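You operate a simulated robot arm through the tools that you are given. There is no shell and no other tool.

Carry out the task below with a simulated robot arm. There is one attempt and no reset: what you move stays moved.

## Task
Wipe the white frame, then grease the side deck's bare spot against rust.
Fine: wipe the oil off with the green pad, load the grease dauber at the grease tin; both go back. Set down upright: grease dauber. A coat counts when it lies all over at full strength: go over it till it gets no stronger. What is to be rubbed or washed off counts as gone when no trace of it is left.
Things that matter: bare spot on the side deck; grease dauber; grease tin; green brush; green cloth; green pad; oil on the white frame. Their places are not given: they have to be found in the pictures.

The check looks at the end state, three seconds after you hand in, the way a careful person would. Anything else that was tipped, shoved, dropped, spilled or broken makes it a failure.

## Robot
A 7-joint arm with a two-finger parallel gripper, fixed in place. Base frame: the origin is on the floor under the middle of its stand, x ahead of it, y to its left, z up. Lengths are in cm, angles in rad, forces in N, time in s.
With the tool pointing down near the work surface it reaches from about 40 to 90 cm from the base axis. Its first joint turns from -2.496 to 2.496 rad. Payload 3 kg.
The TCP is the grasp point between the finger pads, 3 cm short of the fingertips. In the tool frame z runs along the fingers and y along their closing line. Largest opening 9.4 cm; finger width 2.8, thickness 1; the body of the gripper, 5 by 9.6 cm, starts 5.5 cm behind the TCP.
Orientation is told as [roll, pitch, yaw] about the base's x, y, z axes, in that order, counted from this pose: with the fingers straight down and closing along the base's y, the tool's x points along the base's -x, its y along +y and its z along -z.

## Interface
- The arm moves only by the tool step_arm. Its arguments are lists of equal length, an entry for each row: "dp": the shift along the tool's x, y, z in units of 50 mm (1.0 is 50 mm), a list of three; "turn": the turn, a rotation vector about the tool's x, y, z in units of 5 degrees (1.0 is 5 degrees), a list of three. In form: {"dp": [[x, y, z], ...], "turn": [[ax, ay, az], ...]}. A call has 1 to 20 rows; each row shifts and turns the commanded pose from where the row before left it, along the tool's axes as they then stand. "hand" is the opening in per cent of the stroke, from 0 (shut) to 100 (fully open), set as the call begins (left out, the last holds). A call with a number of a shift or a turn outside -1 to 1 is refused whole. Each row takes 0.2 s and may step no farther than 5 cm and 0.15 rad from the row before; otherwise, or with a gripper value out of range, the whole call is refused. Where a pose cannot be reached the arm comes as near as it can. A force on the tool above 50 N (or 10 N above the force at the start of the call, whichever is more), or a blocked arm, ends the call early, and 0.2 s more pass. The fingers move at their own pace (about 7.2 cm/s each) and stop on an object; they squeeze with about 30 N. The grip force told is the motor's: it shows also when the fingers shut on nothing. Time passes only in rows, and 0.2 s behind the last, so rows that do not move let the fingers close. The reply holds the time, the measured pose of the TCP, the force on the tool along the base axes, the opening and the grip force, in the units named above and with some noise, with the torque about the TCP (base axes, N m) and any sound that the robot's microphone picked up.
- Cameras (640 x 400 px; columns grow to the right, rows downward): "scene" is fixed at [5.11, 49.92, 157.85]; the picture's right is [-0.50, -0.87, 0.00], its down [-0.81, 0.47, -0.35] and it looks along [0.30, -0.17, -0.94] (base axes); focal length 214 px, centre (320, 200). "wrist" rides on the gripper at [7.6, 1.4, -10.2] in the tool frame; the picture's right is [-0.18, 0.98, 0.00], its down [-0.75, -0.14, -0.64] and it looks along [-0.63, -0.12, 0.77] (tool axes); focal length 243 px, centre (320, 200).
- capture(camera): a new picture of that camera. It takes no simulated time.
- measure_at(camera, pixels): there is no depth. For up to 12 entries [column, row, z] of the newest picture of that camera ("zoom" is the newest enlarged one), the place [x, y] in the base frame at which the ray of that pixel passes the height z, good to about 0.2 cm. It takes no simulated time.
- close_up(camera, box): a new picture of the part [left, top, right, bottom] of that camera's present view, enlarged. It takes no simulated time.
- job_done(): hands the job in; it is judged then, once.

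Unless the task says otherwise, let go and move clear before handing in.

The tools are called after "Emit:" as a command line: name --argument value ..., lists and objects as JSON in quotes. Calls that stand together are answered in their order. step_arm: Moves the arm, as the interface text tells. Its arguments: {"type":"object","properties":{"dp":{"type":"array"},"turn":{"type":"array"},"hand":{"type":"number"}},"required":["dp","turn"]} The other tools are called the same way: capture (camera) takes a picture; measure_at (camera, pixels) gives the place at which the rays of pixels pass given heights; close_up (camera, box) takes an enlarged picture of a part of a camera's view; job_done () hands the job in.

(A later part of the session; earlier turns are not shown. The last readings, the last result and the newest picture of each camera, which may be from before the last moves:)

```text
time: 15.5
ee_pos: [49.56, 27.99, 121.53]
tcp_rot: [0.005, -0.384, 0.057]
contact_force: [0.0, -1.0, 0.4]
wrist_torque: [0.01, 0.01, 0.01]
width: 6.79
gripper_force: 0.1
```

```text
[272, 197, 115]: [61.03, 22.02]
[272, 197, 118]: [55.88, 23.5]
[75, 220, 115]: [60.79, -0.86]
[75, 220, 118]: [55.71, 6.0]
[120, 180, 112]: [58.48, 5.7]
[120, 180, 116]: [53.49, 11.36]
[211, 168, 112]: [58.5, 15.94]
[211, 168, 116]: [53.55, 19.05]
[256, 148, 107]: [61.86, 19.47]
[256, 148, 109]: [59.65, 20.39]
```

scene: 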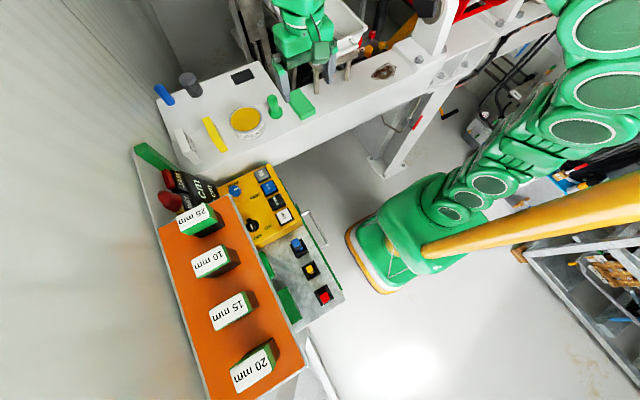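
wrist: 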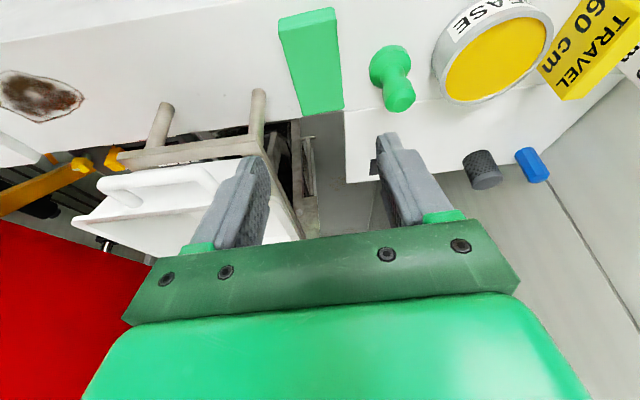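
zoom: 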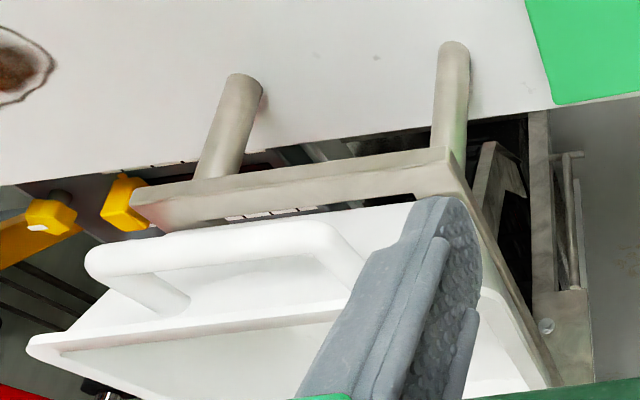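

The rim is confirmed at z of about 118, with x ≥ 55.9 and y ≤ 23.6, so descending at x = 50 keeps the hand well clear. I'll go down to TCP z = 106.5 there.

Emit:
step_arm --dp '[[0.208, 0.003, 0.563], [0.208, 0.003, 0.563], [0.208, 0.003, 0.563], [0.208, 0.003, 0.563], [0.208, 0.003, 0.563], [0, 0, 0]]' --turn '[[0, 0, 0], [0, 0, 0], [0, 0, 0], [0, 0, 0], [0, 0, 0], [0, 0, 0]]'

Emit:
capture --camera "wrist"

Emit:
close_up --camera "scene" --box '[240, 20, 400, 130]'

```text
time: 16.9
ee_pos: [50.18, 28.2, 106.35]
tcp_rot: [0.006, -0.383, 0.059]
contact_force: [0.1, 0.0, -0.2]
wrist_torque: [-0.02, -0.02, -0.01]
width: 6.78
gripper_force: 0.2
```

```text
taken
```

wrist: 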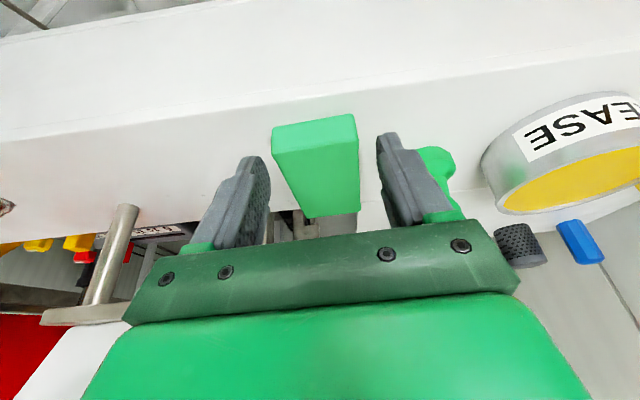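

```text
3.64 times, centred on (320, 75) of scene
```

zoom: 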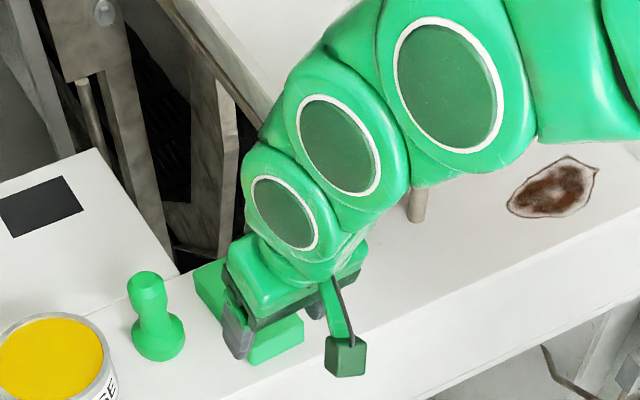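

The wrist shows the pad at (315,165), centred between the fingers. I'll slide forward 4.9 cm at this height, then lower to TCP z of about 104.2.

Emit:
step_arm --dp '[[-0.302, -0.025, 0.122], [-0.302, -0.025, 0.122], [-0.302, -0.025, 0.122], [0, 0, 0]]' --turn '[[0, 0, 0], [0, 0, 0], [0, 0, 0], [0, 0, 0]]'

Emit:
capture --camera "wrist"

```text
time: 17.9
ee_pos: [54.84, 28.05, 106.48]
tcp_rot: [0.003, -0.386, 0.058]
contact_force: [-0.5, -1.0, 0.4]
wrist_torque: [-0.01, -0.04, 0.0]
width: 6.79
gripper_force: 0.1
```

```text
taken
```

wrist: 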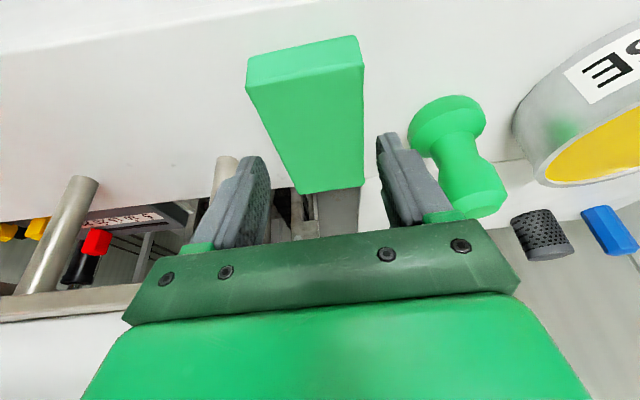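

The fingers straddle the pad evenly, with the pad at columns 285–363 between the fingertips. I'll lower to about 104.2 and close.

Emit:
step_arm --dp '[[0.083, 0, 0.21], [0.083, 0, 0.21], [0, 0, 0]]' --turn '[[0, 0, 0], [0, 0, 0], [0, 0, 0]]'

```text
time: 18.7
ee_pos: [54.82, 28.11, 104.05]
tcp_rot: [0.006, -0.383, 0.058]
contact_force: [-0.7, -0.8, 0.2]
wrist_torque: [0.01, 0.0, 0.04]
width: 6.76
gripper_force: 0.0
```

There's no contact at z = 104.05, so I'll close on the pad.

Emit:
step_arm --dp '[[0, 0, 0], [0, 0, 0], [0, 0, 0], [0, 0, 0]]' --turn '[[0, 0, 0], [0, 0, 0], [0, 0, 0], [0, 0, 0]]' --hand 0

Emit:
capture --camera "wrist"

```text
time: 19.7
ee_pos: [54.94, 28.12, 104.22]
tcp_rot: [0.006, -0.383, 0.058]
contact_force: [-0.2, -0.4, 2.4]
wrist_torque: [-0.04, -0.04, 0.03]
width: 5.69
gripper_force: 29.9
```

```text
taken
```

wrist: 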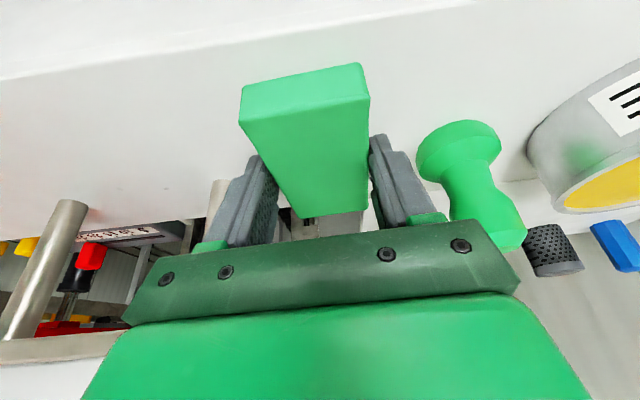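

The grip holds at width 5.69 with 30 N. I'll lift 1.5 cm, back away from the tray by 5 cm, and check.

Emit:
step_arm --dp '[[-0.112, 0, -0.278], [0.31, 0.019, -0.125], [0.31, 0.019, -0.125], [0.31, 0.019, -0.125], [0, 0, 0]]' --turn '[[0, 0, 0], [0, 0, 0], [0, 0, 0], [0, 0, 0], [0, 0, 0]]'

Emit:
capture --camera "wrist"

```text
time: 20.9
ee_pos: [49.89, 28.18, 105.73]
tcp_rot: [0.006, -0.383, 0.056]
contact_force: [-0.2, 1.3, -0.6]
wrist_torque: [0.03, 0.02, 0.0]
width: 5.68
gripper_force: 29.8
```

```text
taken
```

wrist: 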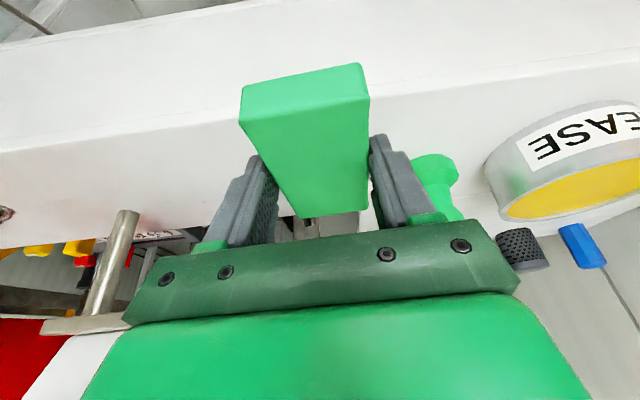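

The pad is held firmly and is clear of the beam. I'll rise to z of about 126 so it passes above the tray (rim at 118).

Emit:
step_arm --dp '[[-0.311, -0.004, -0.593], [-0.311, -0.004, -0.593], [-0.311, -0.004, -0.593], [-0.311, -0.004, -0.593], [-0.311, -0.004, -0.593], [-0.311, -0.004, -0.593], [0, 0, 0]]' --turn '[[0, 0, 0], [0, 0, 0], [0, 0, 0], [0, 0, 0], [0, 0, 0], [0, 0, 0], [0, 0, 0]]'

```text
time: 22.5
ee_pos: [52.03, 27.98, 125.63]
tcp_rot: [0.004, -0.381, 0.058]
contact_force: [0.2, 0.1, -0.6]
wrist_torque: [-0.02, -0.01, 0.02]
width: 5.66
gripper_force: 30.0
```

The hand is at (52.0,28.0,125.6) with the pad secure. I'll cross above the tray to y of about −3.

Emit:
step_arm --dp '[[-0.0215, -0.777, -0.005], [-0.0215, -0.777, -0.005], [-0.0215, -0.777, -0.005], [-0.0215, -0.777, -0.005], [-0.0215, -0.777, -0.005], [-0.0215, -0.777, -0.005], [-0.0215, -0.777, -0.005], [-0.0215, -0.777, -0.005], [0, 0, 0]]' --turn '[[0, 0, 0], [0, 0, 0], [0, 0, 0], [0, 0, 0], [0, 0, 0], [0, 0, 0], [0, 0, 0], [0, 0, 0], [0, 0, 0]]'

Emit:
capture --camera "wrist"

Emit:
capture --camera "scene"

```text
time: 24.5
ee_pos: [54.58, -3.04, 126.07]
tcp_rot: [0.005, -0.383, 0.057]
contact_force: [0.2, 0.2, 0.5]
wrist_torque: [0.02, -0.02, 0.0]
width: 5.67
gripper_force: 30.0
```

```text
taken
```

wrist: 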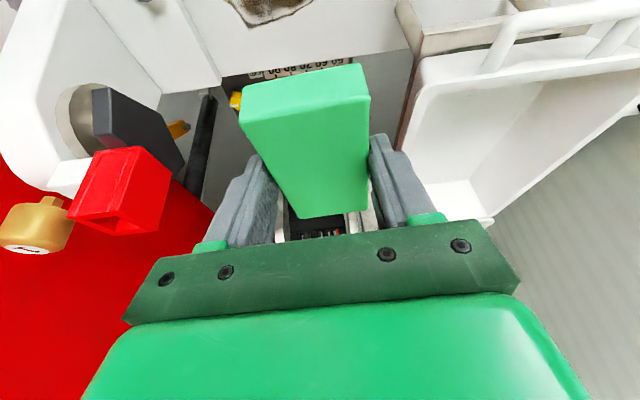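

```text
taken
```

scene: 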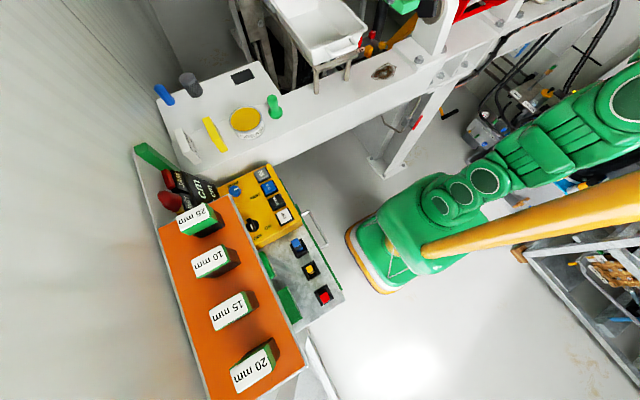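

The pad is over the beam near the oil, with the oil visible at wrist (265,5). A black hex head and a red block stick out on the right at (130,130) and (120,190), so I'll locate those before descending.

Emit:
close_up --camera "scene" --box '[340, 0, 500, 100]'

Emit:
close_up --camera "wrist" --box '[0, 0, 320, 260]'

```text
4.00 times, centred on (420, 50) of scene
```

zoom: 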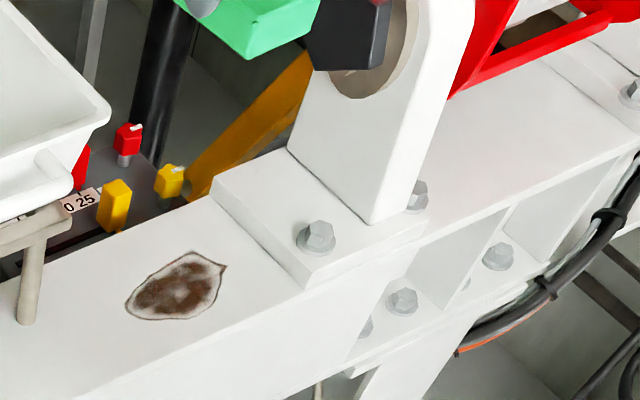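

```text
1.54 times, centred on (160, 130) of wrist
```

zoom: 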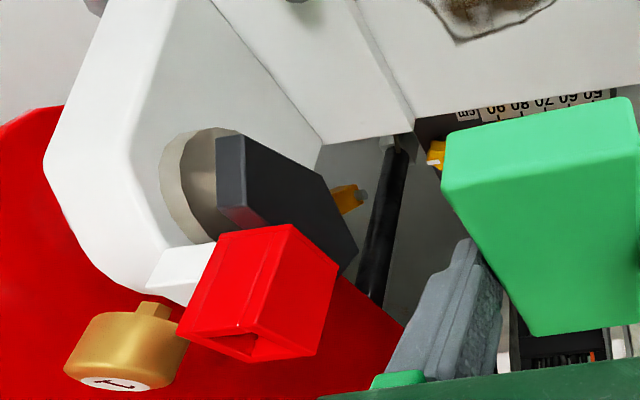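

Emit:
measure_at --camera "wrist" --pixels '[[160, 115.7, 112], [160, 115.7, 120], [160, 115.7, 126], [182, 164, 112], [182, 164, 120], [182, 164, 126], [93.8, 89.7, 112], [93.8, 89.7, 120]]'

Emit:
measure_at --camera "scene" --pixels '[[417.5, 17, 112], [417.5, 17, 120], [417.5, 17, 126], [437.5, 1, 112], [437.5, 1, 120], [437.5, 1, 126]]'

```text
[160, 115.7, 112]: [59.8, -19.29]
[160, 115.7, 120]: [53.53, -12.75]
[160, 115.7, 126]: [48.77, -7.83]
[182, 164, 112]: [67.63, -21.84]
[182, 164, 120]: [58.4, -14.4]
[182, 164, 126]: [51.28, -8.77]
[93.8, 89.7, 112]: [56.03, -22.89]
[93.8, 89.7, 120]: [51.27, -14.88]
```

```text
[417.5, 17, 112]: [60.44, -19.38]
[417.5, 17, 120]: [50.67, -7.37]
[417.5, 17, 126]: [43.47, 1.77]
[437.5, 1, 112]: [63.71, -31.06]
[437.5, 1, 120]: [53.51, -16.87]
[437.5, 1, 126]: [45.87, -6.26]
```

The hex corner comes out at about (59.8,−19.3,112), well away from the wipe area. The flange edge is at y of about −15.2 and the tray rim ends at y of about 6. I'll descend to z = 106 at y = −2, over the left part of the oil.

Emit:
step_arm --dp '[[0.245, 0.034, 0.622], [0.245, 0.034, 0.622], [0.245, 0.034, 0.622], [0.245, 0.034, 0.622], [0.245, 0.034, 0.622], [0.245, 0.034, 0.622], [0, 0, 0]]' --turn '[[0, 0, 0], [0, 0, 0], [0, 0, 0], [0, 0, 0], [0, 0, 0], [0, 0, 0], [0, 0, 0]]'

Emit:
capture --camera "wrist"

Emit:
close_up --camera "scene" --box '[320, 0, 480, 100]'

```text
time: 26.1
ee_pos: [54.59, -1.85, 106.19]
tcp_rot: [0.004, -0.385, 0.057]
contact_force: [0.3, -0.3, -0.8]
wrist_torque: [-0.01, 0.01, 0.0]
width: 5.66
gripper_force: 29.9
```

```text
taken
```

wrist: 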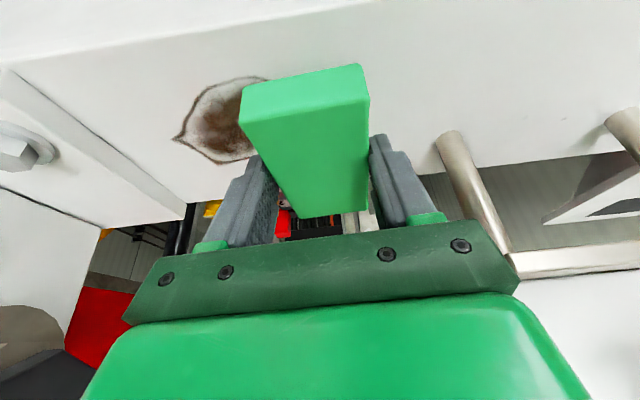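

```text
4.00 times, centred on (400, 50) of scene
```

zoom: 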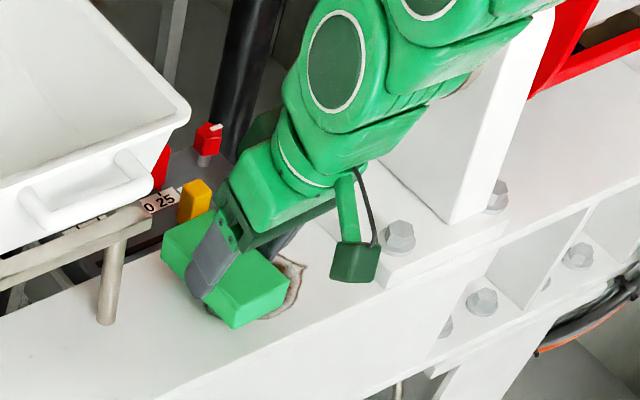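

The wrist view shows the oil under and left of the pad, from (174,138) to (262,78). I'll check its extents from this closer view.

Emit:
measure_at --camera "wrist" --pixels '[[174, 138, 100.5], [220, 163, 100.5], [253, 157, 100.5], [262, 78, 100.5], [200, 95, 100.5], [100, 226, 100.5], [193, 202, 100.5], [10, 70, 101.5]]'

```text
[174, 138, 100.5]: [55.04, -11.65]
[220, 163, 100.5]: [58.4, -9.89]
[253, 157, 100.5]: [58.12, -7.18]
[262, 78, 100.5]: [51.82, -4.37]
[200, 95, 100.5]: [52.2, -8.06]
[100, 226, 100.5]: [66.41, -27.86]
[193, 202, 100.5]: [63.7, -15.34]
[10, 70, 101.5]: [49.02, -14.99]
```

Extents confirmed: x 51.8–58.5, y −11.7 to −0.5, and the pad covers x from about 50.7 to 61. I'll lower gently to contact.

Emit:
step_arm --dp '[[0.067, 0, 0.167], [0.067, 0, 0.167], [0.011, 0, 0.028], [0, 0, 0]]' --turn '[[0, 0, 0], [0, 0, 0], [0, 0, 0], [0, 0, 0]]'

```text
time: 27.1
ee_pos: [54.78, -1.88, 104.19]
tcp_rot: [0.005, -0.388, 0.056]
contact_force: [-1.4, -2.6, 16.7]
wrist_torque: [-0.31, 0.14, 0.0]
width: 5.66
gripper_force: 30.1
```

Contact is at 16.7 N, a reasonable wiping pressure. I'll stroke along −y to y of about −9.9.

Emit:
step_arm --dp '[[0.0105, -0.2, -0.0043], [0.0105, -0.2, -0.0043], [0.0105, -0.2, -0.0043], [0.0105, -0.2, -0.0043], [0.0105, -0.2, -0.0043], [0.0105, -0.2, -0.0043], [0.0105, -0.2, -0.0043], [0.0105, -0.2, -0.0043], [0, 0, 0]]' --turn '[[0, 0, 0], [0, 0, 0], [0, 0, 0], [0, 0, 0], [0, 0, 0], [0, 0, 0], [0, 0, 0], [0, 0, 0], [0, 0, 0]]'

Emit:
capture --camera "wrist"

Emit:
close_up --camera "scene" --box '[320, 0, 480, 100]'

```text
time: 29.1
ee_pos: [54.63, -9.8, 103.99]
tcp_rot: [0.004, -0.383, 0.056]
contact_force: [0.4, 8.4, 28.3]
wrist_torque: [0.3, -0.2, 0.09]
width: 5.67
gripper_force: 30.0
```

```text
taken
```

wrist: 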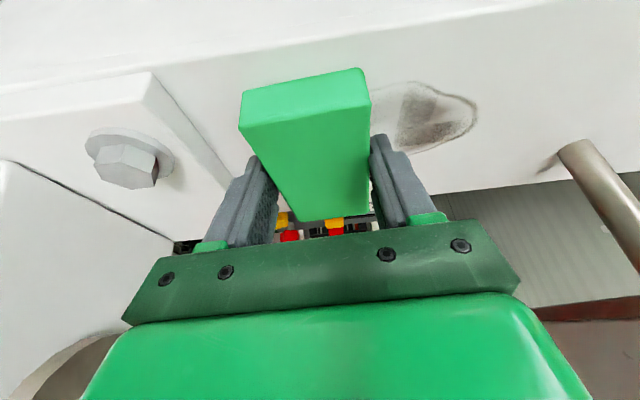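

```text
4.00 times, centred on (400, 50) of scene
```

zoom: 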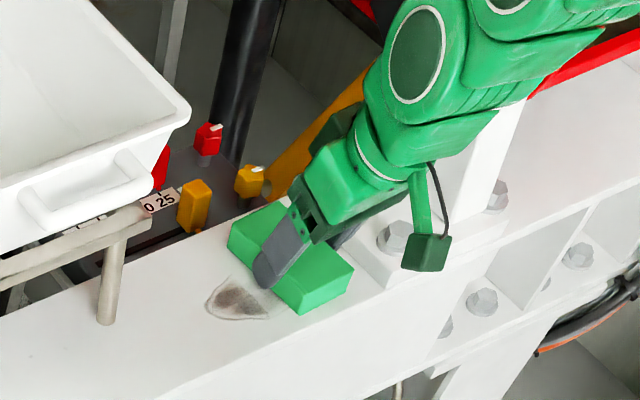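

The wipe is working: the brown is gone where the pad passed, leaving a faint grey mark at wrist (435,115). The force is 28 N, so I'll keep going with strokes back and forth.

Emit:
step_arm --dp '[[-0.0135, 0.19, -0.007], [-0.0105, 0.19, 0.004], [-0.0105, 0.19, 0.004], [-0.0105, 0.19, 0.004], [-0.0105, 0.19, 0.004], [-0.0105, 0.19, 0.004], [-0.0105, 0.19, 0.004], [-0.0105, 0.19, 0.004], [-0.0105, 0.19, 0.004], [-0.0105, 0.19, 0.004], [0.0105, -0.19, -0.004], [0.0105, -0.19, -0.004], [0.0105, -0.19, -0.004], [0.0105, -0.19, -0.004], [0.0105, -0.19, -0.004], [0.0105, -0.19, -0.004], [0.0105, -0.19, -0.004], [0.0105, -0.19, -0.004], [0.0105, -0.19, -0.004], [0.0105, -0.19, -0.004]]' --turn '[[0, 0, 0], [0, 0, 0], [0, 0, 0], [0, 0, 0], [0, 0, 0], [0, 0, 0], [0, 0, 0], [0, 0, 0], [0, 0, 0], [0, 0, 0], [0, 0, 0], [0, 0, 0], [0, 0, 0], [0, 0, 0], [0, 0, 0], [0, 0, 0], [0, 0, 0], [0, 0, 0], [0, 0, 0], [0, 0, 0]]'

Emit:
close_up --camera "wrist" --box '[240, 40, 560, 240]'

```text
time: 33.3
ee_pos: [54.69, -9.99, 104.07]
tcp_rot: [0.005, -0.386, 0.056]
contact_force: [0.1, 0.4, -1.2]
wrist_torque: [0.0, -0.05, 0.0]
width: 5.67
gripper_force: 30.1
```

```text
2.00 times, centred on (400, 140) of wrist
```

zoom: 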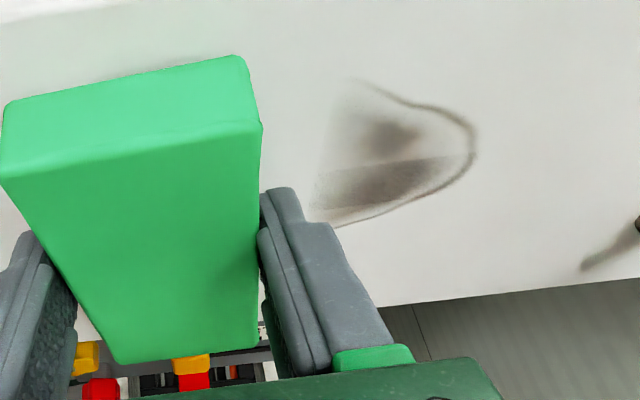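

The force has dropped to about zero because the pad crept up slightly in the grip, and a faint stain remains at zoom (400,150). I'll press a little lower and keep stroking.

Emit:
step_arm --dp '[[0.014, 0, 0.037], [0, 0, 0]]' --turn '[[0, 0, 0], [0, 0, 0]]'

```text
time: 33.9
ee_pos: [54.72, -9.87, 103.91]
tcp_rot: [0.004, -0.385, 0.058]
contact_force: [-5.0, 0.4, 19.8]
wrist_torque: [-0.15, 0.38, 0.01]
width: 5.7
gripper_force: 29.6
```

Emit:
step_arm --dp '[[-0.0105, 0.19, 0.004], [-0.0105, 0.19, 0.004], [-0.0105, 0.19, 0.004], [-0.0105, 0.19, 0.004], [-0.0105, 0.19, 0.004], [-0.0105, 0.19, 0.004], [-0.0105, 0.19, 0.004], [-0.0105, 0.19, 0.004], [-0.0105, 0.19, 0.004], [-0.0105, 0.19, 0.004]]' --turn '[[0, 0, 0], [0, 0, 0], [0, 0, 0], [0, 0, 0], [0, 0, 0], [0, 0, 0], [0, 0, 0], [0, 0, 0], [0, 0, 0], [0, 0, 0]]'

Emit:
capture --camera "wrist"

```text
time: 36.1
ee_pos: [54.8, -0.35, 103.95]
tcp_rot: [0.004, -0.383, 0.058]
contact_force: [0.9, -2.8, 9.4]
wrist_torque: [-0.27, -0.23, -0.07]
width: 5.71
gripper_force: 29.9
```

```text
taken
```

wrist: 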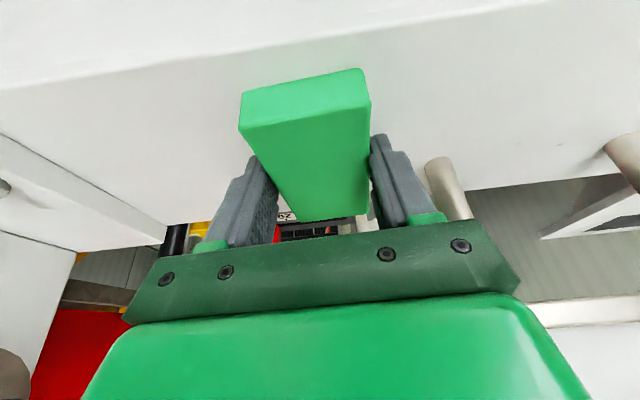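

To the left of the pad the beam now looks clean. I'll stroke back with a touch more pressure to uncover and re-wipe the right-hand part.

Emit:
step_arm --dp '[[0.0185, -0.19, 0.014], [0.0105, -0.19, -0.004], [0.0105, -0.19, -0.004], [0.0105, -0.19, -0.004], [0.0105, -0.19, -0.004], [0.0105, -0.19, -0.004], [0.0105, -0.19, -0.004], [0.0105, -0.19, -0.004], [0.0105, -0.19, -0.004], [0.0105, -0.19, -0.004]]' --turn '[[0, 0, 0], [0, 0, 0], [0, 0, 0], [0, 0, 0], [0, 0, 0], [0, 0, 0], [0, 0, 0], [0, 0, 0], [0, 0, 0], [0, 0, 0]]'

Emit:
close_up --camera "wrist" --box '[240, 40, 560, 240]'

```text
time: 37.5
ee_pos: [54.76, -5.93, 103.89]
tcp_rot: [0.006, -0.389, 0.058]
contact_force: [1.6, -1.4, 7.4]
wrist_torque: [-0.09, 0.27, 0.05]
width: 5.68
gripper_force: 29.9
stopped in row 7: the force on the tool passed its limit at 52 N (the readings are from after the stop); the commanded pose is now the measured one
```

```text
2.00 times, centred on (400, 140) of wrist
```

zoom: 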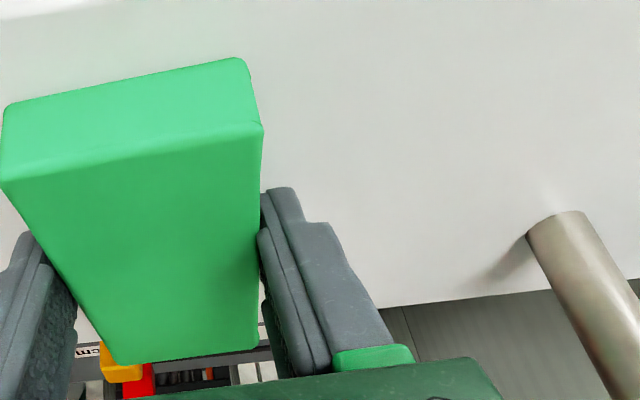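

The right side is clean in this view. The force cap stopped the stroke at y = −5.9, so I'll lift the pad and inspect the whole patch.

Emit:
step_arm --dp '[[-0.225, 0, -0.556], [-0.225, 0, -0.556], [-0.225, 0, -0.556], [-0.225, 0, -0.556], [0, 0, 0]]' --turn '[[0, 0, 0], [0, 0, 0], [0, 0, 0], [0, 0, 0], [0, 0, 0]]'

Emit:
close_up --camera "wrist" --box '[120, 0, 520, 220]'

Emit:
close_up --camera "scene" --box '[340, 40, 430, 96]'

```text
time: 38.7
ee_pos: [55.04, -6.08, 115.73]
tcp_rot: [0.006, -0.386, 0.058]
contact_force: [0.7, -0.3, -0.6]
wrist_torque: [0.02, -0.02, -0.02]
width: 5.66
gripper_force: 30.1
```

```text
1.60 times, centred on (320, 110) of wrist
```

zoom: 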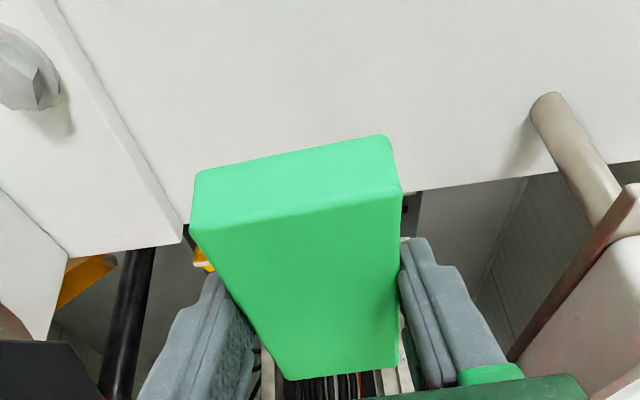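

```text
7.11 times, centred on (385, 68) of scene
```

zoom: 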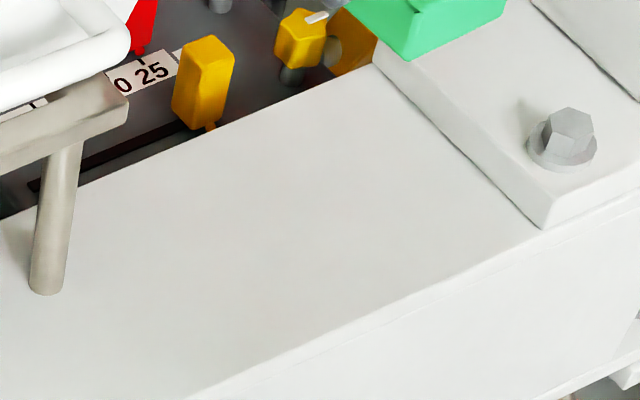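

The patch looks clean in both views. I'll zoom in further to look for faint leftovers.

Emit:
close_up --camera "scene" --box '[362, 58, 404, 84]'

Emit:
close_up --camera "wrist" --box '[200, 0, 480, 120]'

```text
15.24 times, centred on (383, 71) of scene
```

zoom: 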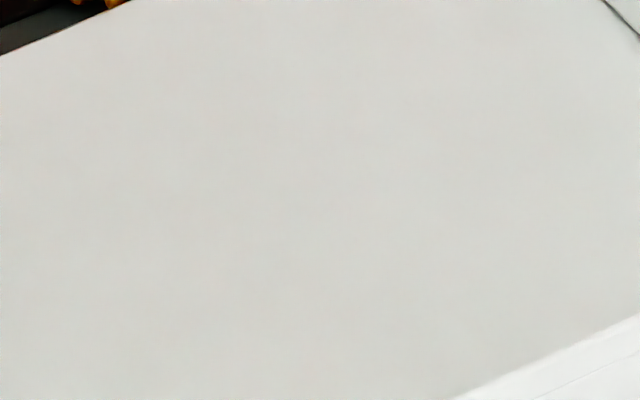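

```text
2.29 times, centred on (340, 60) of wrist
```

zoom: 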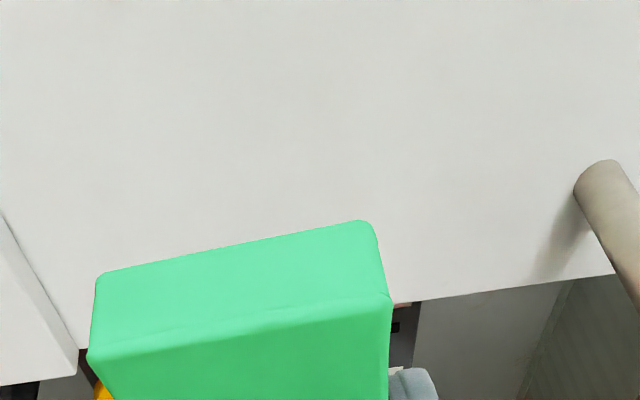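

No trace is visible at 15x zoom. One more light pass over the whole patch costs little, so I'll set the pad back down at y = −10 and stroke across.

Emit:
step_arm --dp '[[0.244, -0.194, 0.5015], [0.244, -0.194, 0.5015], [0.244, -0.194, 0.5015], [0.244, -0.194, 0.5015], [0.025, 0, 0.065], [0.025, 0, 0.06], [0, 0, 0]]' --turn '[[0, 0, 0], [0, 0, 0], [0, 0, 0], [0, 0, 0], [0, 0, 0], [0, 0, 0], [0, 0, 0]]'

```text
time: 40.3
ee_pos: [54.15, -10.01, 103.99]
tcp_rot: [0.005, -0.388, 0.058]
contact_force: [0.3, -0.2, 0.8]
wrist_torque: [-0.02, 0.03, 0.01]
width: 5.69
gripper_force: 30.1
```

Emit:
step_arm --dp '[[0.011, 0, 0.028], [0, 0, 0]]' --turn '[[0, 0, 0], [0, 0, 0]]'

```text
time: 40.9
ee_pos: [54.17, -9.93, 103.86]
tcp_rot: [0.006, -0.389, 0.058]
contact_force: [0.4, -0.2, 4.7]
wrist_torque: [-0.18, 0.21, -0.01]
width: 5.66
gripper_force: 29.3
```

Contact is light at 4.7 N. I'll add slightly more pressure and stroke to the left.

Emit:
step_arm --dp '[[0.005, 0, 0.012], [-0.0325, 0.192, 0.0131], [-0.0325, 0.192, 0.0131], [-0.0325, 0.192, 0.0131], [-0.0325, 0.192, 0.0131], [-0.0325, 0.192, 0.0131], [-0.0325, 0.192, 0.0131], [-0.0325, 0.192, 0.0131], [-0.0325, 0.192, 0.0131], [-0.0325, 0.192, 0.0131], [-0.0325, 0.192, 0.0131], [0, 0, 0]]' --turn '[[0, 0, 0], [0, 0, 0], [0, 0, 0], [0, 0, 0], [0, 0, 0], [0, 0, 0], [0, 0, 0], [0, 0, 0], [0, 0, 0], [0, 0, 0], [0, 0, 0], [0, 0, 0]]'

```text
time: 43.4
ee_pos: [55.45, -0.21, 103.86]
tcp_rot: [0.005, -0.39, 0.057]
contact_force: [0.3, -0.8, 8.1]
wrist_torque: [-0.16, 0.33, 0.0]
width: 5.68
gripper_force: 30.5
stopped in row 12: the force on the tool passed its limit at 53 N (the readings are from after the stop); the commanded pose is now the measured one
```

The extra pass is done. I'll lift the pad to z of about 126, ready to carry it back over the tray.

Emit:
step_arm --dp '[[-0.179, -0.0735, -0.521], [-0.179, -0.0735, -0.521], [-0.179, -0.0735, -0.521], [-0.179, -0.0735, -0.521], [-0.179, -0.0735, -0.521], [-0.179, -0.0735, -0.521], [-0.179, -0.0735, -0.521], [-0.179, -0.0735, -0.521], [0, 0, 0]]' --turn '[[0, 0, 0], [0, 0, 0], [0, 0, 0], [0, 0, 0], [0, 0, 0], [0, 0, 0], [0, 0, 0], [0, 0, 0], [0, 0, 0]]'

Emit:
close_up --camera "scene" --box '[340, 40, 430, 96]'

```text
time: 45.4
ee_pos: [54.13, -3.33, 125.66]
tcp_rot: [0.005, -0.389, 0.058]
contact_force: [-0.3, 0.4, -0.7]
wrist_torque: [0.02, 0.03, -0.03]
width: 5.68
gripper_force: 30.0
```

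```text
7.11 times, centred on (385, 68) of scene
```

zoom: 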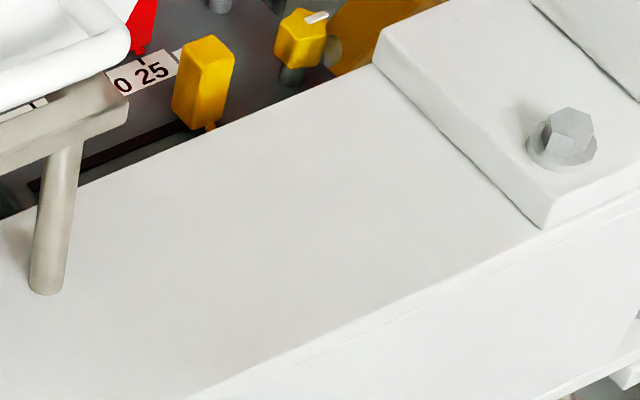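

The frame is spotless in this crop, and the tray stand hasn't moved. I'll carry the pad back over to y of about 28.

Emit:
step_arm --dp '[[0.0353, 0.7017, -0.0216], [0.0353, 0.7017, -0.0216], [0.0353, 0.7017, -0.0216], [0.0353, 0.7017, -0.0216], [0.0353, 0.7017, -0.0216], [0.0353, 0.7017, -0.0216], [0.0353, 0.7017, -0.0216], [0.0353, 0.7017, -0.0216], [0.0353, 0.7017, -0.0216], [0, 0, 0]]' --turn '[[0, 0, 0], [0, 0, 0], [0, 0, 0], [0, 0, 0], [0, 0, 0], [0, 0, 0], [0, 0, 0], [0, 0, 0], [0, 0, 0], [0, 0, 0]]'

```text
time: 47.6
ee_pos: [50.83, 27.74, 125.79]
tcp_rot: [0.009, -0.376, 0.05]
contact_force: [0.0, -0.3, -0.6]
wrist_torque: [0.03, -0.01, 0.01]
width: 5.71
gripper_force: 30.0
```

I'm at (50.8,27.7,125.8). I'll descend in front of the tray at x of about 50 to z of about 106.

Emit:
step_arm --dp '[[0.269, 0.013, 0.603], [0.269, 0.013, 0.603], [0.269, 0.013, 0.603], [0.269, 0.013, 0.603], [0.269, 0.013, 0.603], [0.269, 0.013, 0.603], [0, 0, 0]]' --turn '[[0, 0, 0], [0, 0, 0], [0, 0, 0], [0, 0, 0], [0, 0, 0], [0, 0, 0], [0, 0, 0]]'

Emit:
capture --camera "wrist"

Emit:
close_up --camera "scene" --box '[240, 20, 400, 130]'

```text
time: 49.2
ee_pos: [49.9, 28.53, 106.3]
tcp_rot: [0.005, -0.391, 0.057]
contact_force: [-0.7, 0.4, 0.3]
wrist_torque: [-0.05, 0.01, 0.01]
width: 5.69
gripper_force: 29.8
```

```text
taken
```

wrist: 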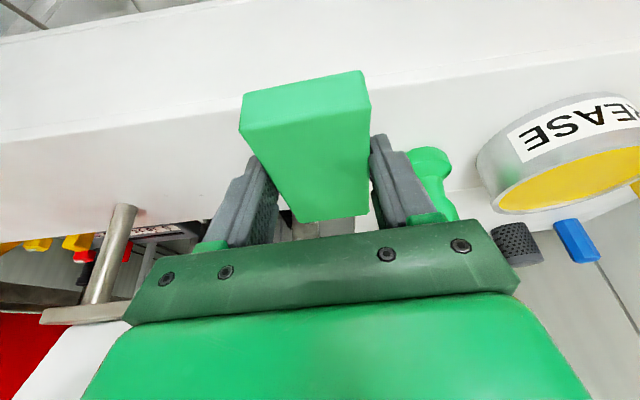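

```text
3.64 times, centred on (320, 75) of scene
```

zoom: 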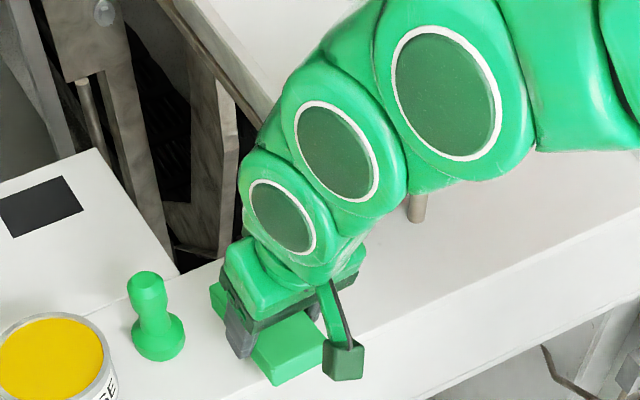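

The pad is 2 cm above the beam at x of about 50. I'll slide forward to its original spot at about (54.9,28.1), then lower it.

Emit:
step_arm --dp '[[-0.291, -0.047, 0.163], [-0.291, -0.047, 0.163], [-0.291, -0.047, 0.163], [0, 0, 0]]' --turn '[[0, 0, 0], [0, 0, 0], [0, 0, 0], [0, 0, 0]]'

```text
time: 50.2
ee_pos: [54.86, 28.01, 105.72]
tcp_rot: [0.005, -0.389, 0.057]
contact_force: [-0.3, -0.3, 0.8]
wrist_torque: [0.03, 0.02, 0.02]
width: 5.69
gripper_force: 30.0
```

Emit:
step_arm --dp '[[0.061, 0.01, 0.148], [0.061, 0.01, 0.148], [0.008, 0, 0.018], [0, 0, 0]]' --turn '[[0, 0, 0], [0, 0, 0], [0, 0, 0], [0, 0, 0]]'

```text
time: 51.2
ee_pos: [54.9, 28.27, 104.13]
tcp_rot: [0.004, -0.39, 0.058]
contact_force: [-0.1, 0.1, -0.5]
wrist_torque: [0.04, 0.03, -0.01]
width: 5.7
gripper_force: 29.6
```

Emit:
step_arm --dp '[[0.006, -0.01, 0.018], [0.006, -0.01, 0.018], [0, 0, 0]]' --turn '[[0, 0, 0], [0, 0, 0], [0, 0, 0]]'

```text
time: 52.0
ee_pos: [54.92, 28.14, 103.9]
tcp_rot: [0.004, -0.388, 0.056]
contact_force: [1.1, 0.0, -1.2]
wrist_torque: [-0.01, 0.0, -0.01]
width: 5.67
gripper_force: 29.8
```

Emit:
step_arm --dp '[[0.007, 0, 0.016], [0, 0, 0]]' --turn '[[0, 0, 0], [0, 0, 0]]'

```text
time: 52.6
ee_pos: [54.94, 28.1, 103.9]
tcp_rot: [0.005, -0.389, 0.056]
contact_force: [0.2, 0.5, 3.8]
wrist_torque: [-0.15, 0.16, -0.02]
width: 5.69
gripper_force: 29.9
```

Contact is light at 3.8 N, so the pad is resting on the beam at its original place. I'll open the fingers.

Emit:
step_arm --dp '[[0, 0, 0], [0, 0, 0], [0, 0, 0]]' --turn '[[0, 0, 0], [0, 0, 0], [0, 0, 0]]' --hand 72

Emit:
capture --camera "wrist"

```text
time: 53.4
ee_pos: [54.76, 28.12, 103.89]
tcp_rot: [0.006, -0.39, 0.058]
contact_force: [-0.8, 0.6, 0.1]
wrist_torque: [0.02, 0.04, -0.01]
width: 6.78
gripper_force: 0.0
```

```text
taken
```

wrist: 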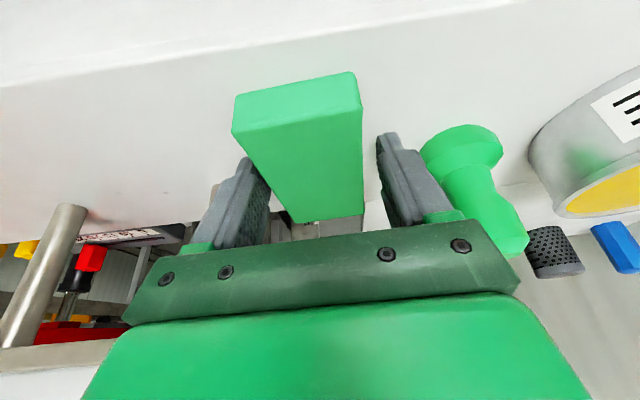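

The pad is free and flat at wrist (300,150). I'll raise 3 cm, back off in −x, then go up, mirroring the way in.

Emit:
step_arm --dp '[[-0.229, 0, -0.555], [0.338, 0.021, -0.139], [0.338, 0.021, -0.139], [0.338, 0.021, -0.139], [-0.229, 0, -0.555], [-0.229, 0, -0.555], [-0.229, 0, -0.555], [-0.229, 0, -0.555], [0, 0, 0]]' --turn '[[0, 0, 0], [0, 0, 0], [0, 0, 0], [0, 0, 0], [0, 0, 0], [0, 0, 0], [0, 0, 0], [0, 0, 0], [0, 0, 0]]'

Emit:
capture --camera "wrist"

Emit:
close_up --camera "scene" --box '[220, 0, 420, 140]'

Emit:
close_up --camera "scene" --box '[256, 84, 326, 128]'

```text
time: 55.4
ee_pos: [49.37, 28.14, 118.98]
tcp_rot: [0.005, -0.391, 0.056]
contact_force: [0.3, 0.5, 0.4]
wrist_torque: [0.01, -0.02, 0.03]
width: 6.77
gripper_force: 0.1
```

```text
taken
```

wrist: 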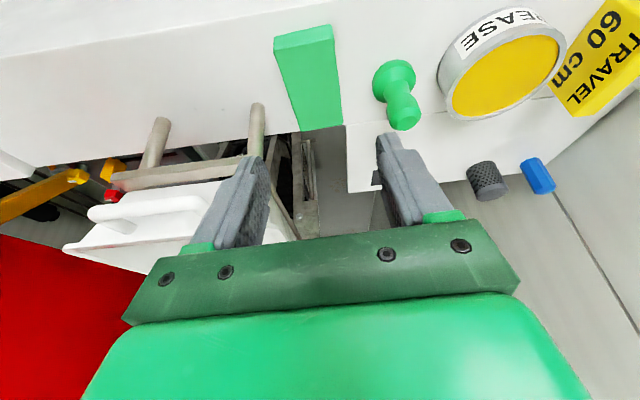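

```text
2.86 times, centred on (320, 70) of scene
```

zoom: 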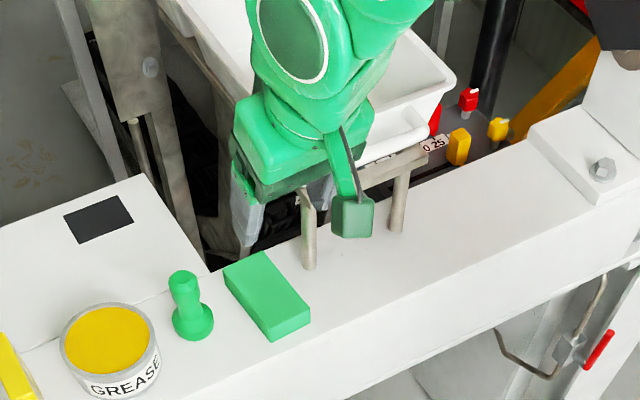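

```text
9.09 times, centred on (291, 106) of scene
```

zoom: 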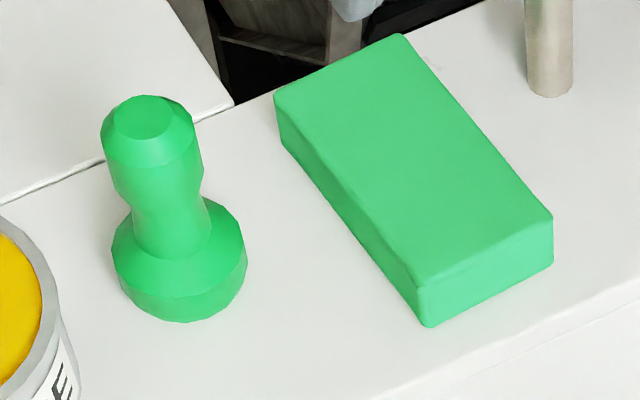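

The pad is back within about 0.4 cm of where it was, and the tray is unmoved. Before reaching for the bare spot, I want to locate the grey post beside the deck (bolt near scene (260,23)), so I'll move left and look at it from there.

Emit:
step_arm --dp '[[-0.2165, 0.696, -0.289], [-0.2165, 0.696, -0.289], [-0.2165, 0.696, -0.289], [-0.2165, 0.696, -0.289], [0, 0, 0], [0, 0, 0], [0, 0, 0], [0, 0, 0], [0, 0, 0], [0, 0, 0], [0, 0, 0], [0, 0, 0], [0, 0, 0]]' --turn '[[0, 0, 0], [0, 0, 0], [0, 0, 0], [0, 0, 0], [0.36, 0, 0.874], [0.36, 0, 0.874], [0.36, 0, 0.874], [0.36, 0, 0.874], [0.36, 0, 0.874], [0.36, 0, 0.874], [0.36, 0, 0.874], [0.36, 0, 0.874], [0, 0, 0]]'

Emit:
capture --camera "wrist"

Emit:
close_up --camera "scene" --box '[220, 0, 320, 100]'

```text
time: 58.2
ee_pos: [50.53, 42.23, 125.99]
tcp_rot: [0.004, -0.387, -0.603]
contact_force: [0.0, 0.9, -0.5]
wrist_torque: [-0.02, -0.01, 0.0]
width: 6.76
gripper_force: 0.1
```

```text
taken
```

wrist: 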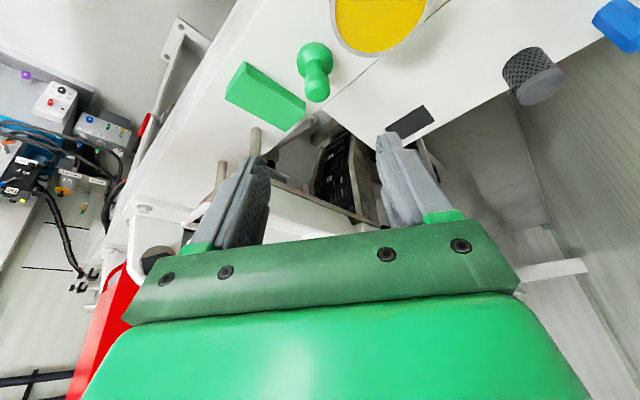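

```text
4.00 times, centred on (270, 50) of scene
```

zoom: 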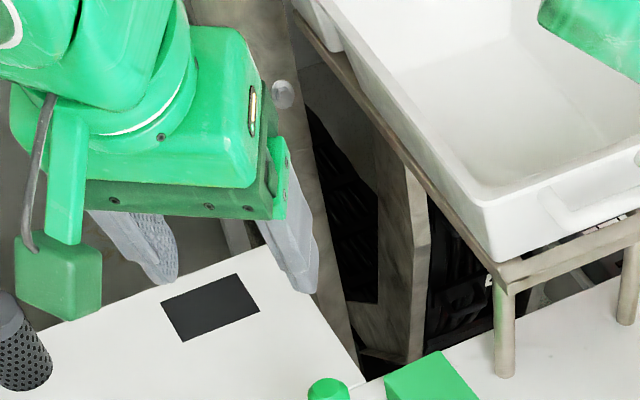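

Emit:
close_up --camera "wrist" --box '[250, 90, 470, 240]'

```text
2.67 times, centred on (360, 165) of wrist
```

zoom: 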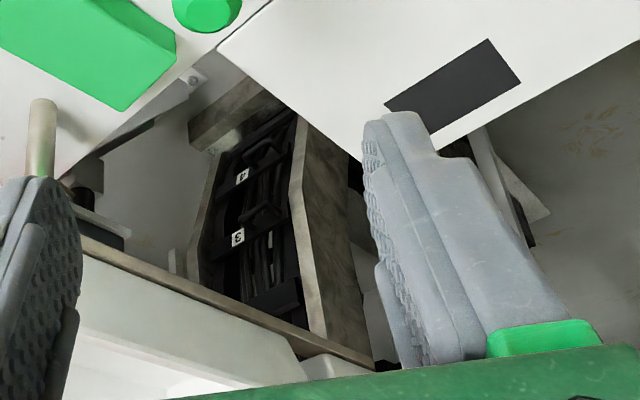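

The rail at z = 109 hides the grey frame in the wrist zoom, which suggests the frame sits low. I'll confirm by triangulating the frame's bend, at wrist zoom (290,180) and scene zoom (428,240).

Emit:
measure_at --camera "wrist" --pixels '[[348.8, 157.5, 60], [348.8, 157.5, 80], [348.8, 157.5, 95], [363, 216, 60], [363, 216, 80], [363, 216, 95]]'

Emit:
measure_at --camera "scene" --pixels '[[297, 60, 60], [297, 60, 80], [297, 60, 95], [292, 89, 60], [292, 89, 80], [292, 89, 95], [261, 23.5, 60], [261, 23.5, 80], [261, 23.5, 95]]'

```text
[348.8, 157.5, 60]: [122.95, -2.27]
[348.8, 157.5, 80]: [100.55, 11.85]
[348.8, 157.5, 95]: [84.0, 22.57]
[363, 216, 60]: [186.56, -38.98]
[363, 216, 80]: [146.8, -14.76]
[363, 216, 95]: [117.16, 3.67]
```

```text
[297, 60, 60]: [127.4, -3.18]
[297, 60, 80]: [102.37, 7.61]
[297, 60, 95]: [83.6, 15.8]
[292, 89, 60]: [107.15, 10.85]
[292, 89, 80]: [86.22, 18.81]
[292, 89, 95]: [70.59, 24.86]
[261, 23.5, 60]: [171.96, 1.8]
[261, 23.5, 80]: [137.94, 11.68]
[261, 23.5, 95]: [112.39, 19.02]
```

The frame's bend comes out near z of about 62 and x of about 121, so it's far below and not in the way. Next I'll set yaw to about 0.4 and tilt to about 15°, then test with the empty hand whether the far corner of the bare spot is reachable.

Emit:
step_arm --dp '[[0, 0, 0], [0, 0, 0], [0, 0, 0], [0, 0, 0], [0, 0, 0], [0, 0, 0], [0, 0, 0], [0, 0, 0], [0, 0, 0], [0, 0, 0], [0, 0, 0], [0, 0, 0], [0, 0, 0], [0, 0, 0], [0, 0, 0]]' --turn '[[-0.36, 0, -0.884], [-0.36, 0, -0.884], [-0.36, 0, -0.884], [-0.36, 0, -0.884], [-0.36, 0, -0.884], [-0.36, 0, -0.884], [-0.36, 0, -0.884], [-0.36, 0, -0.884], [-0.36, 0, -0.884], [-0.36, 0, -0.884], [-0.36, 0, -0.884], [-0.36, 0, -0.884], [0, 0.715, 0], [0, 0.715, 0], [0, 0, 0]]'

```text
time: 61.4
ee_pos: [50.4, 41.97, 125.91]
tcp_rot: [0.002, -0.263, 0.398]
contact_force: [-0.2, 0.0, -1.3]
wrist_torque: [0.01, 0.0, -0.02]
width: 6.79
gripper_force: 0.2
```

Emit:
step_arm --dp '[[-0.564, -0.378, 0.566], [-0.564, -0.378, 0.566], [-0.564, -0.378, 0.566], [-0.564, -0.378, 0.566], [-0.564, -0.378, 0.566], [-0.599, -0.125, 0.437], [-0.599, -0.125, 0.437], [-0.599, -0.125, 0.437], [0, 0, 0]]' --turn '[[0, 0, 0], [0, 0, 0], [0, 0, 0], [0, 0, 0], [0, 0, 0], [0, 0, 0], [0, 0, 0], [0, 0, 0], [0, 0, 0]]'

Emit:
capture --camera "wrist"

Emit:
capture --camera "scene"

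```text
time: 63.4
ee_pos: [80.35, 42.14, 111.71]
tcp_rot: [0.002, -0.264, 0.398]
contact_force: [0.5, 0.1, 0.0]
wrist_torque: [-0.01, 0.01, 0.02]
width: 6.81
gripper_force: 0.1
```

```text
taken
```

wrist: 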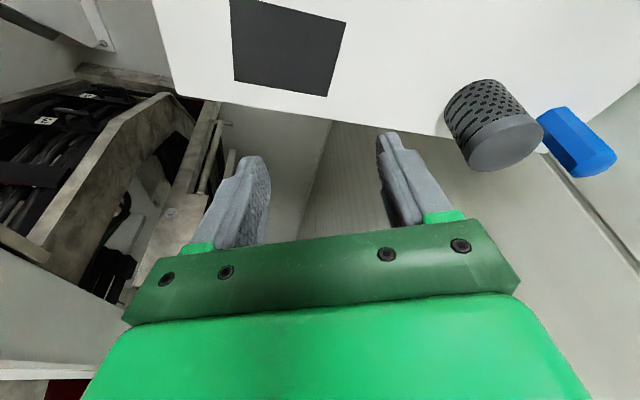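

```text
taken
```

scene: 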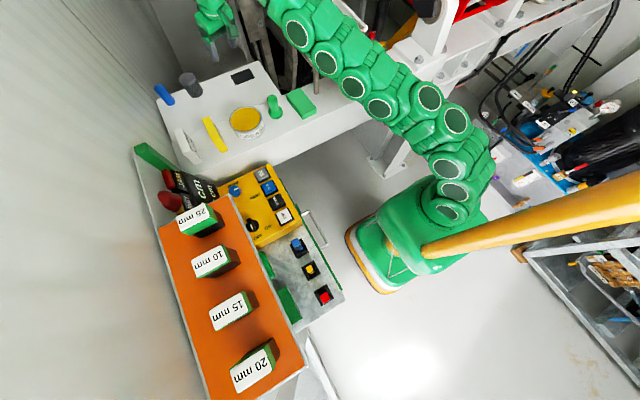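

The far corner is reachable at tilt 15° with no contact. From here the bare spot fills wrist (231,0)–(350,97), so I'll measure it accurately and estimate the deck height.

Emit:
measure_at --camera "wrist" --pixels '[[231, 1, 100.5], [349, 22, 100.5], [327, 97, 100.5], [235, 82, 100.5], [349, 22, 99], [327, 97, 99], [440, 137, 100.5], [180, 95, 100.5]]'

Emit:
measure_at --camera "scene" --pixels '[[230, 76.5, 100.5], [249.2, 68.5, 100.5], [255, 78, 100.5], [235.8, 86, 100.5]]'

Emit:
close_up --camera "wrist" --box '[200, 0, 400, 125]'

Emit:
close_up --camera "scene" --box '[222, 56, 272, 96]'

```text
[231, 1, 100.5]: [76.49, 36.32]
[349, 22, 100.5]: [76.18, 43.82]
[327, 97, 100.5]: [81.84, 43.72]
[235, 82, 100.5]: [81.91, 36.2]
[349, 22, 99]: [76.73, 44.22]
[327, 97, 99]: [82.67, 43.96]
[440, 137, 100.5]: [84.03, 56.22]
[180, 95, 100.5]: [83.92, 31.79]
```

```text
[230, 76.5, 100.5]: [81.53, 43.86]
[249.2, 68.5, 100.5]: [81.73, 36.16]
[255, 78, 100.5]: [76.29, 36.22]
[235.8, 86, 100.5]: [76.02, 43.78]
```

```text
3.20 times, centred on (300, 62) of wrist
```

zoom: 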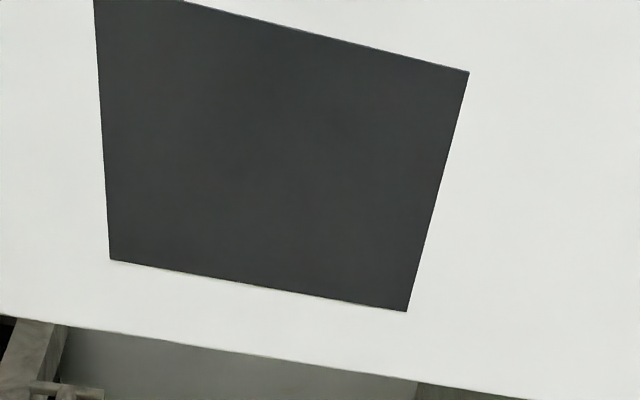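

```text
10.00 times, centred on (247, 76) of scene
```

zoom: 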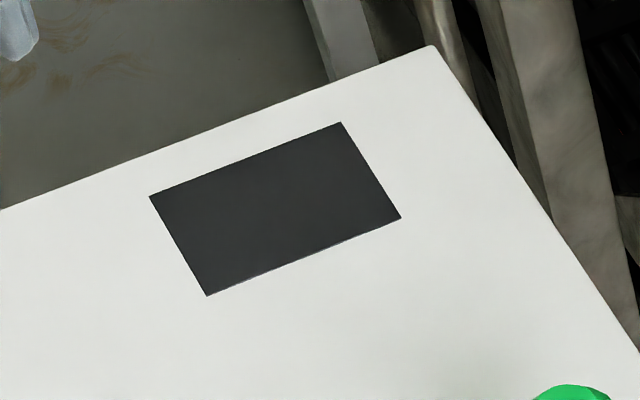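

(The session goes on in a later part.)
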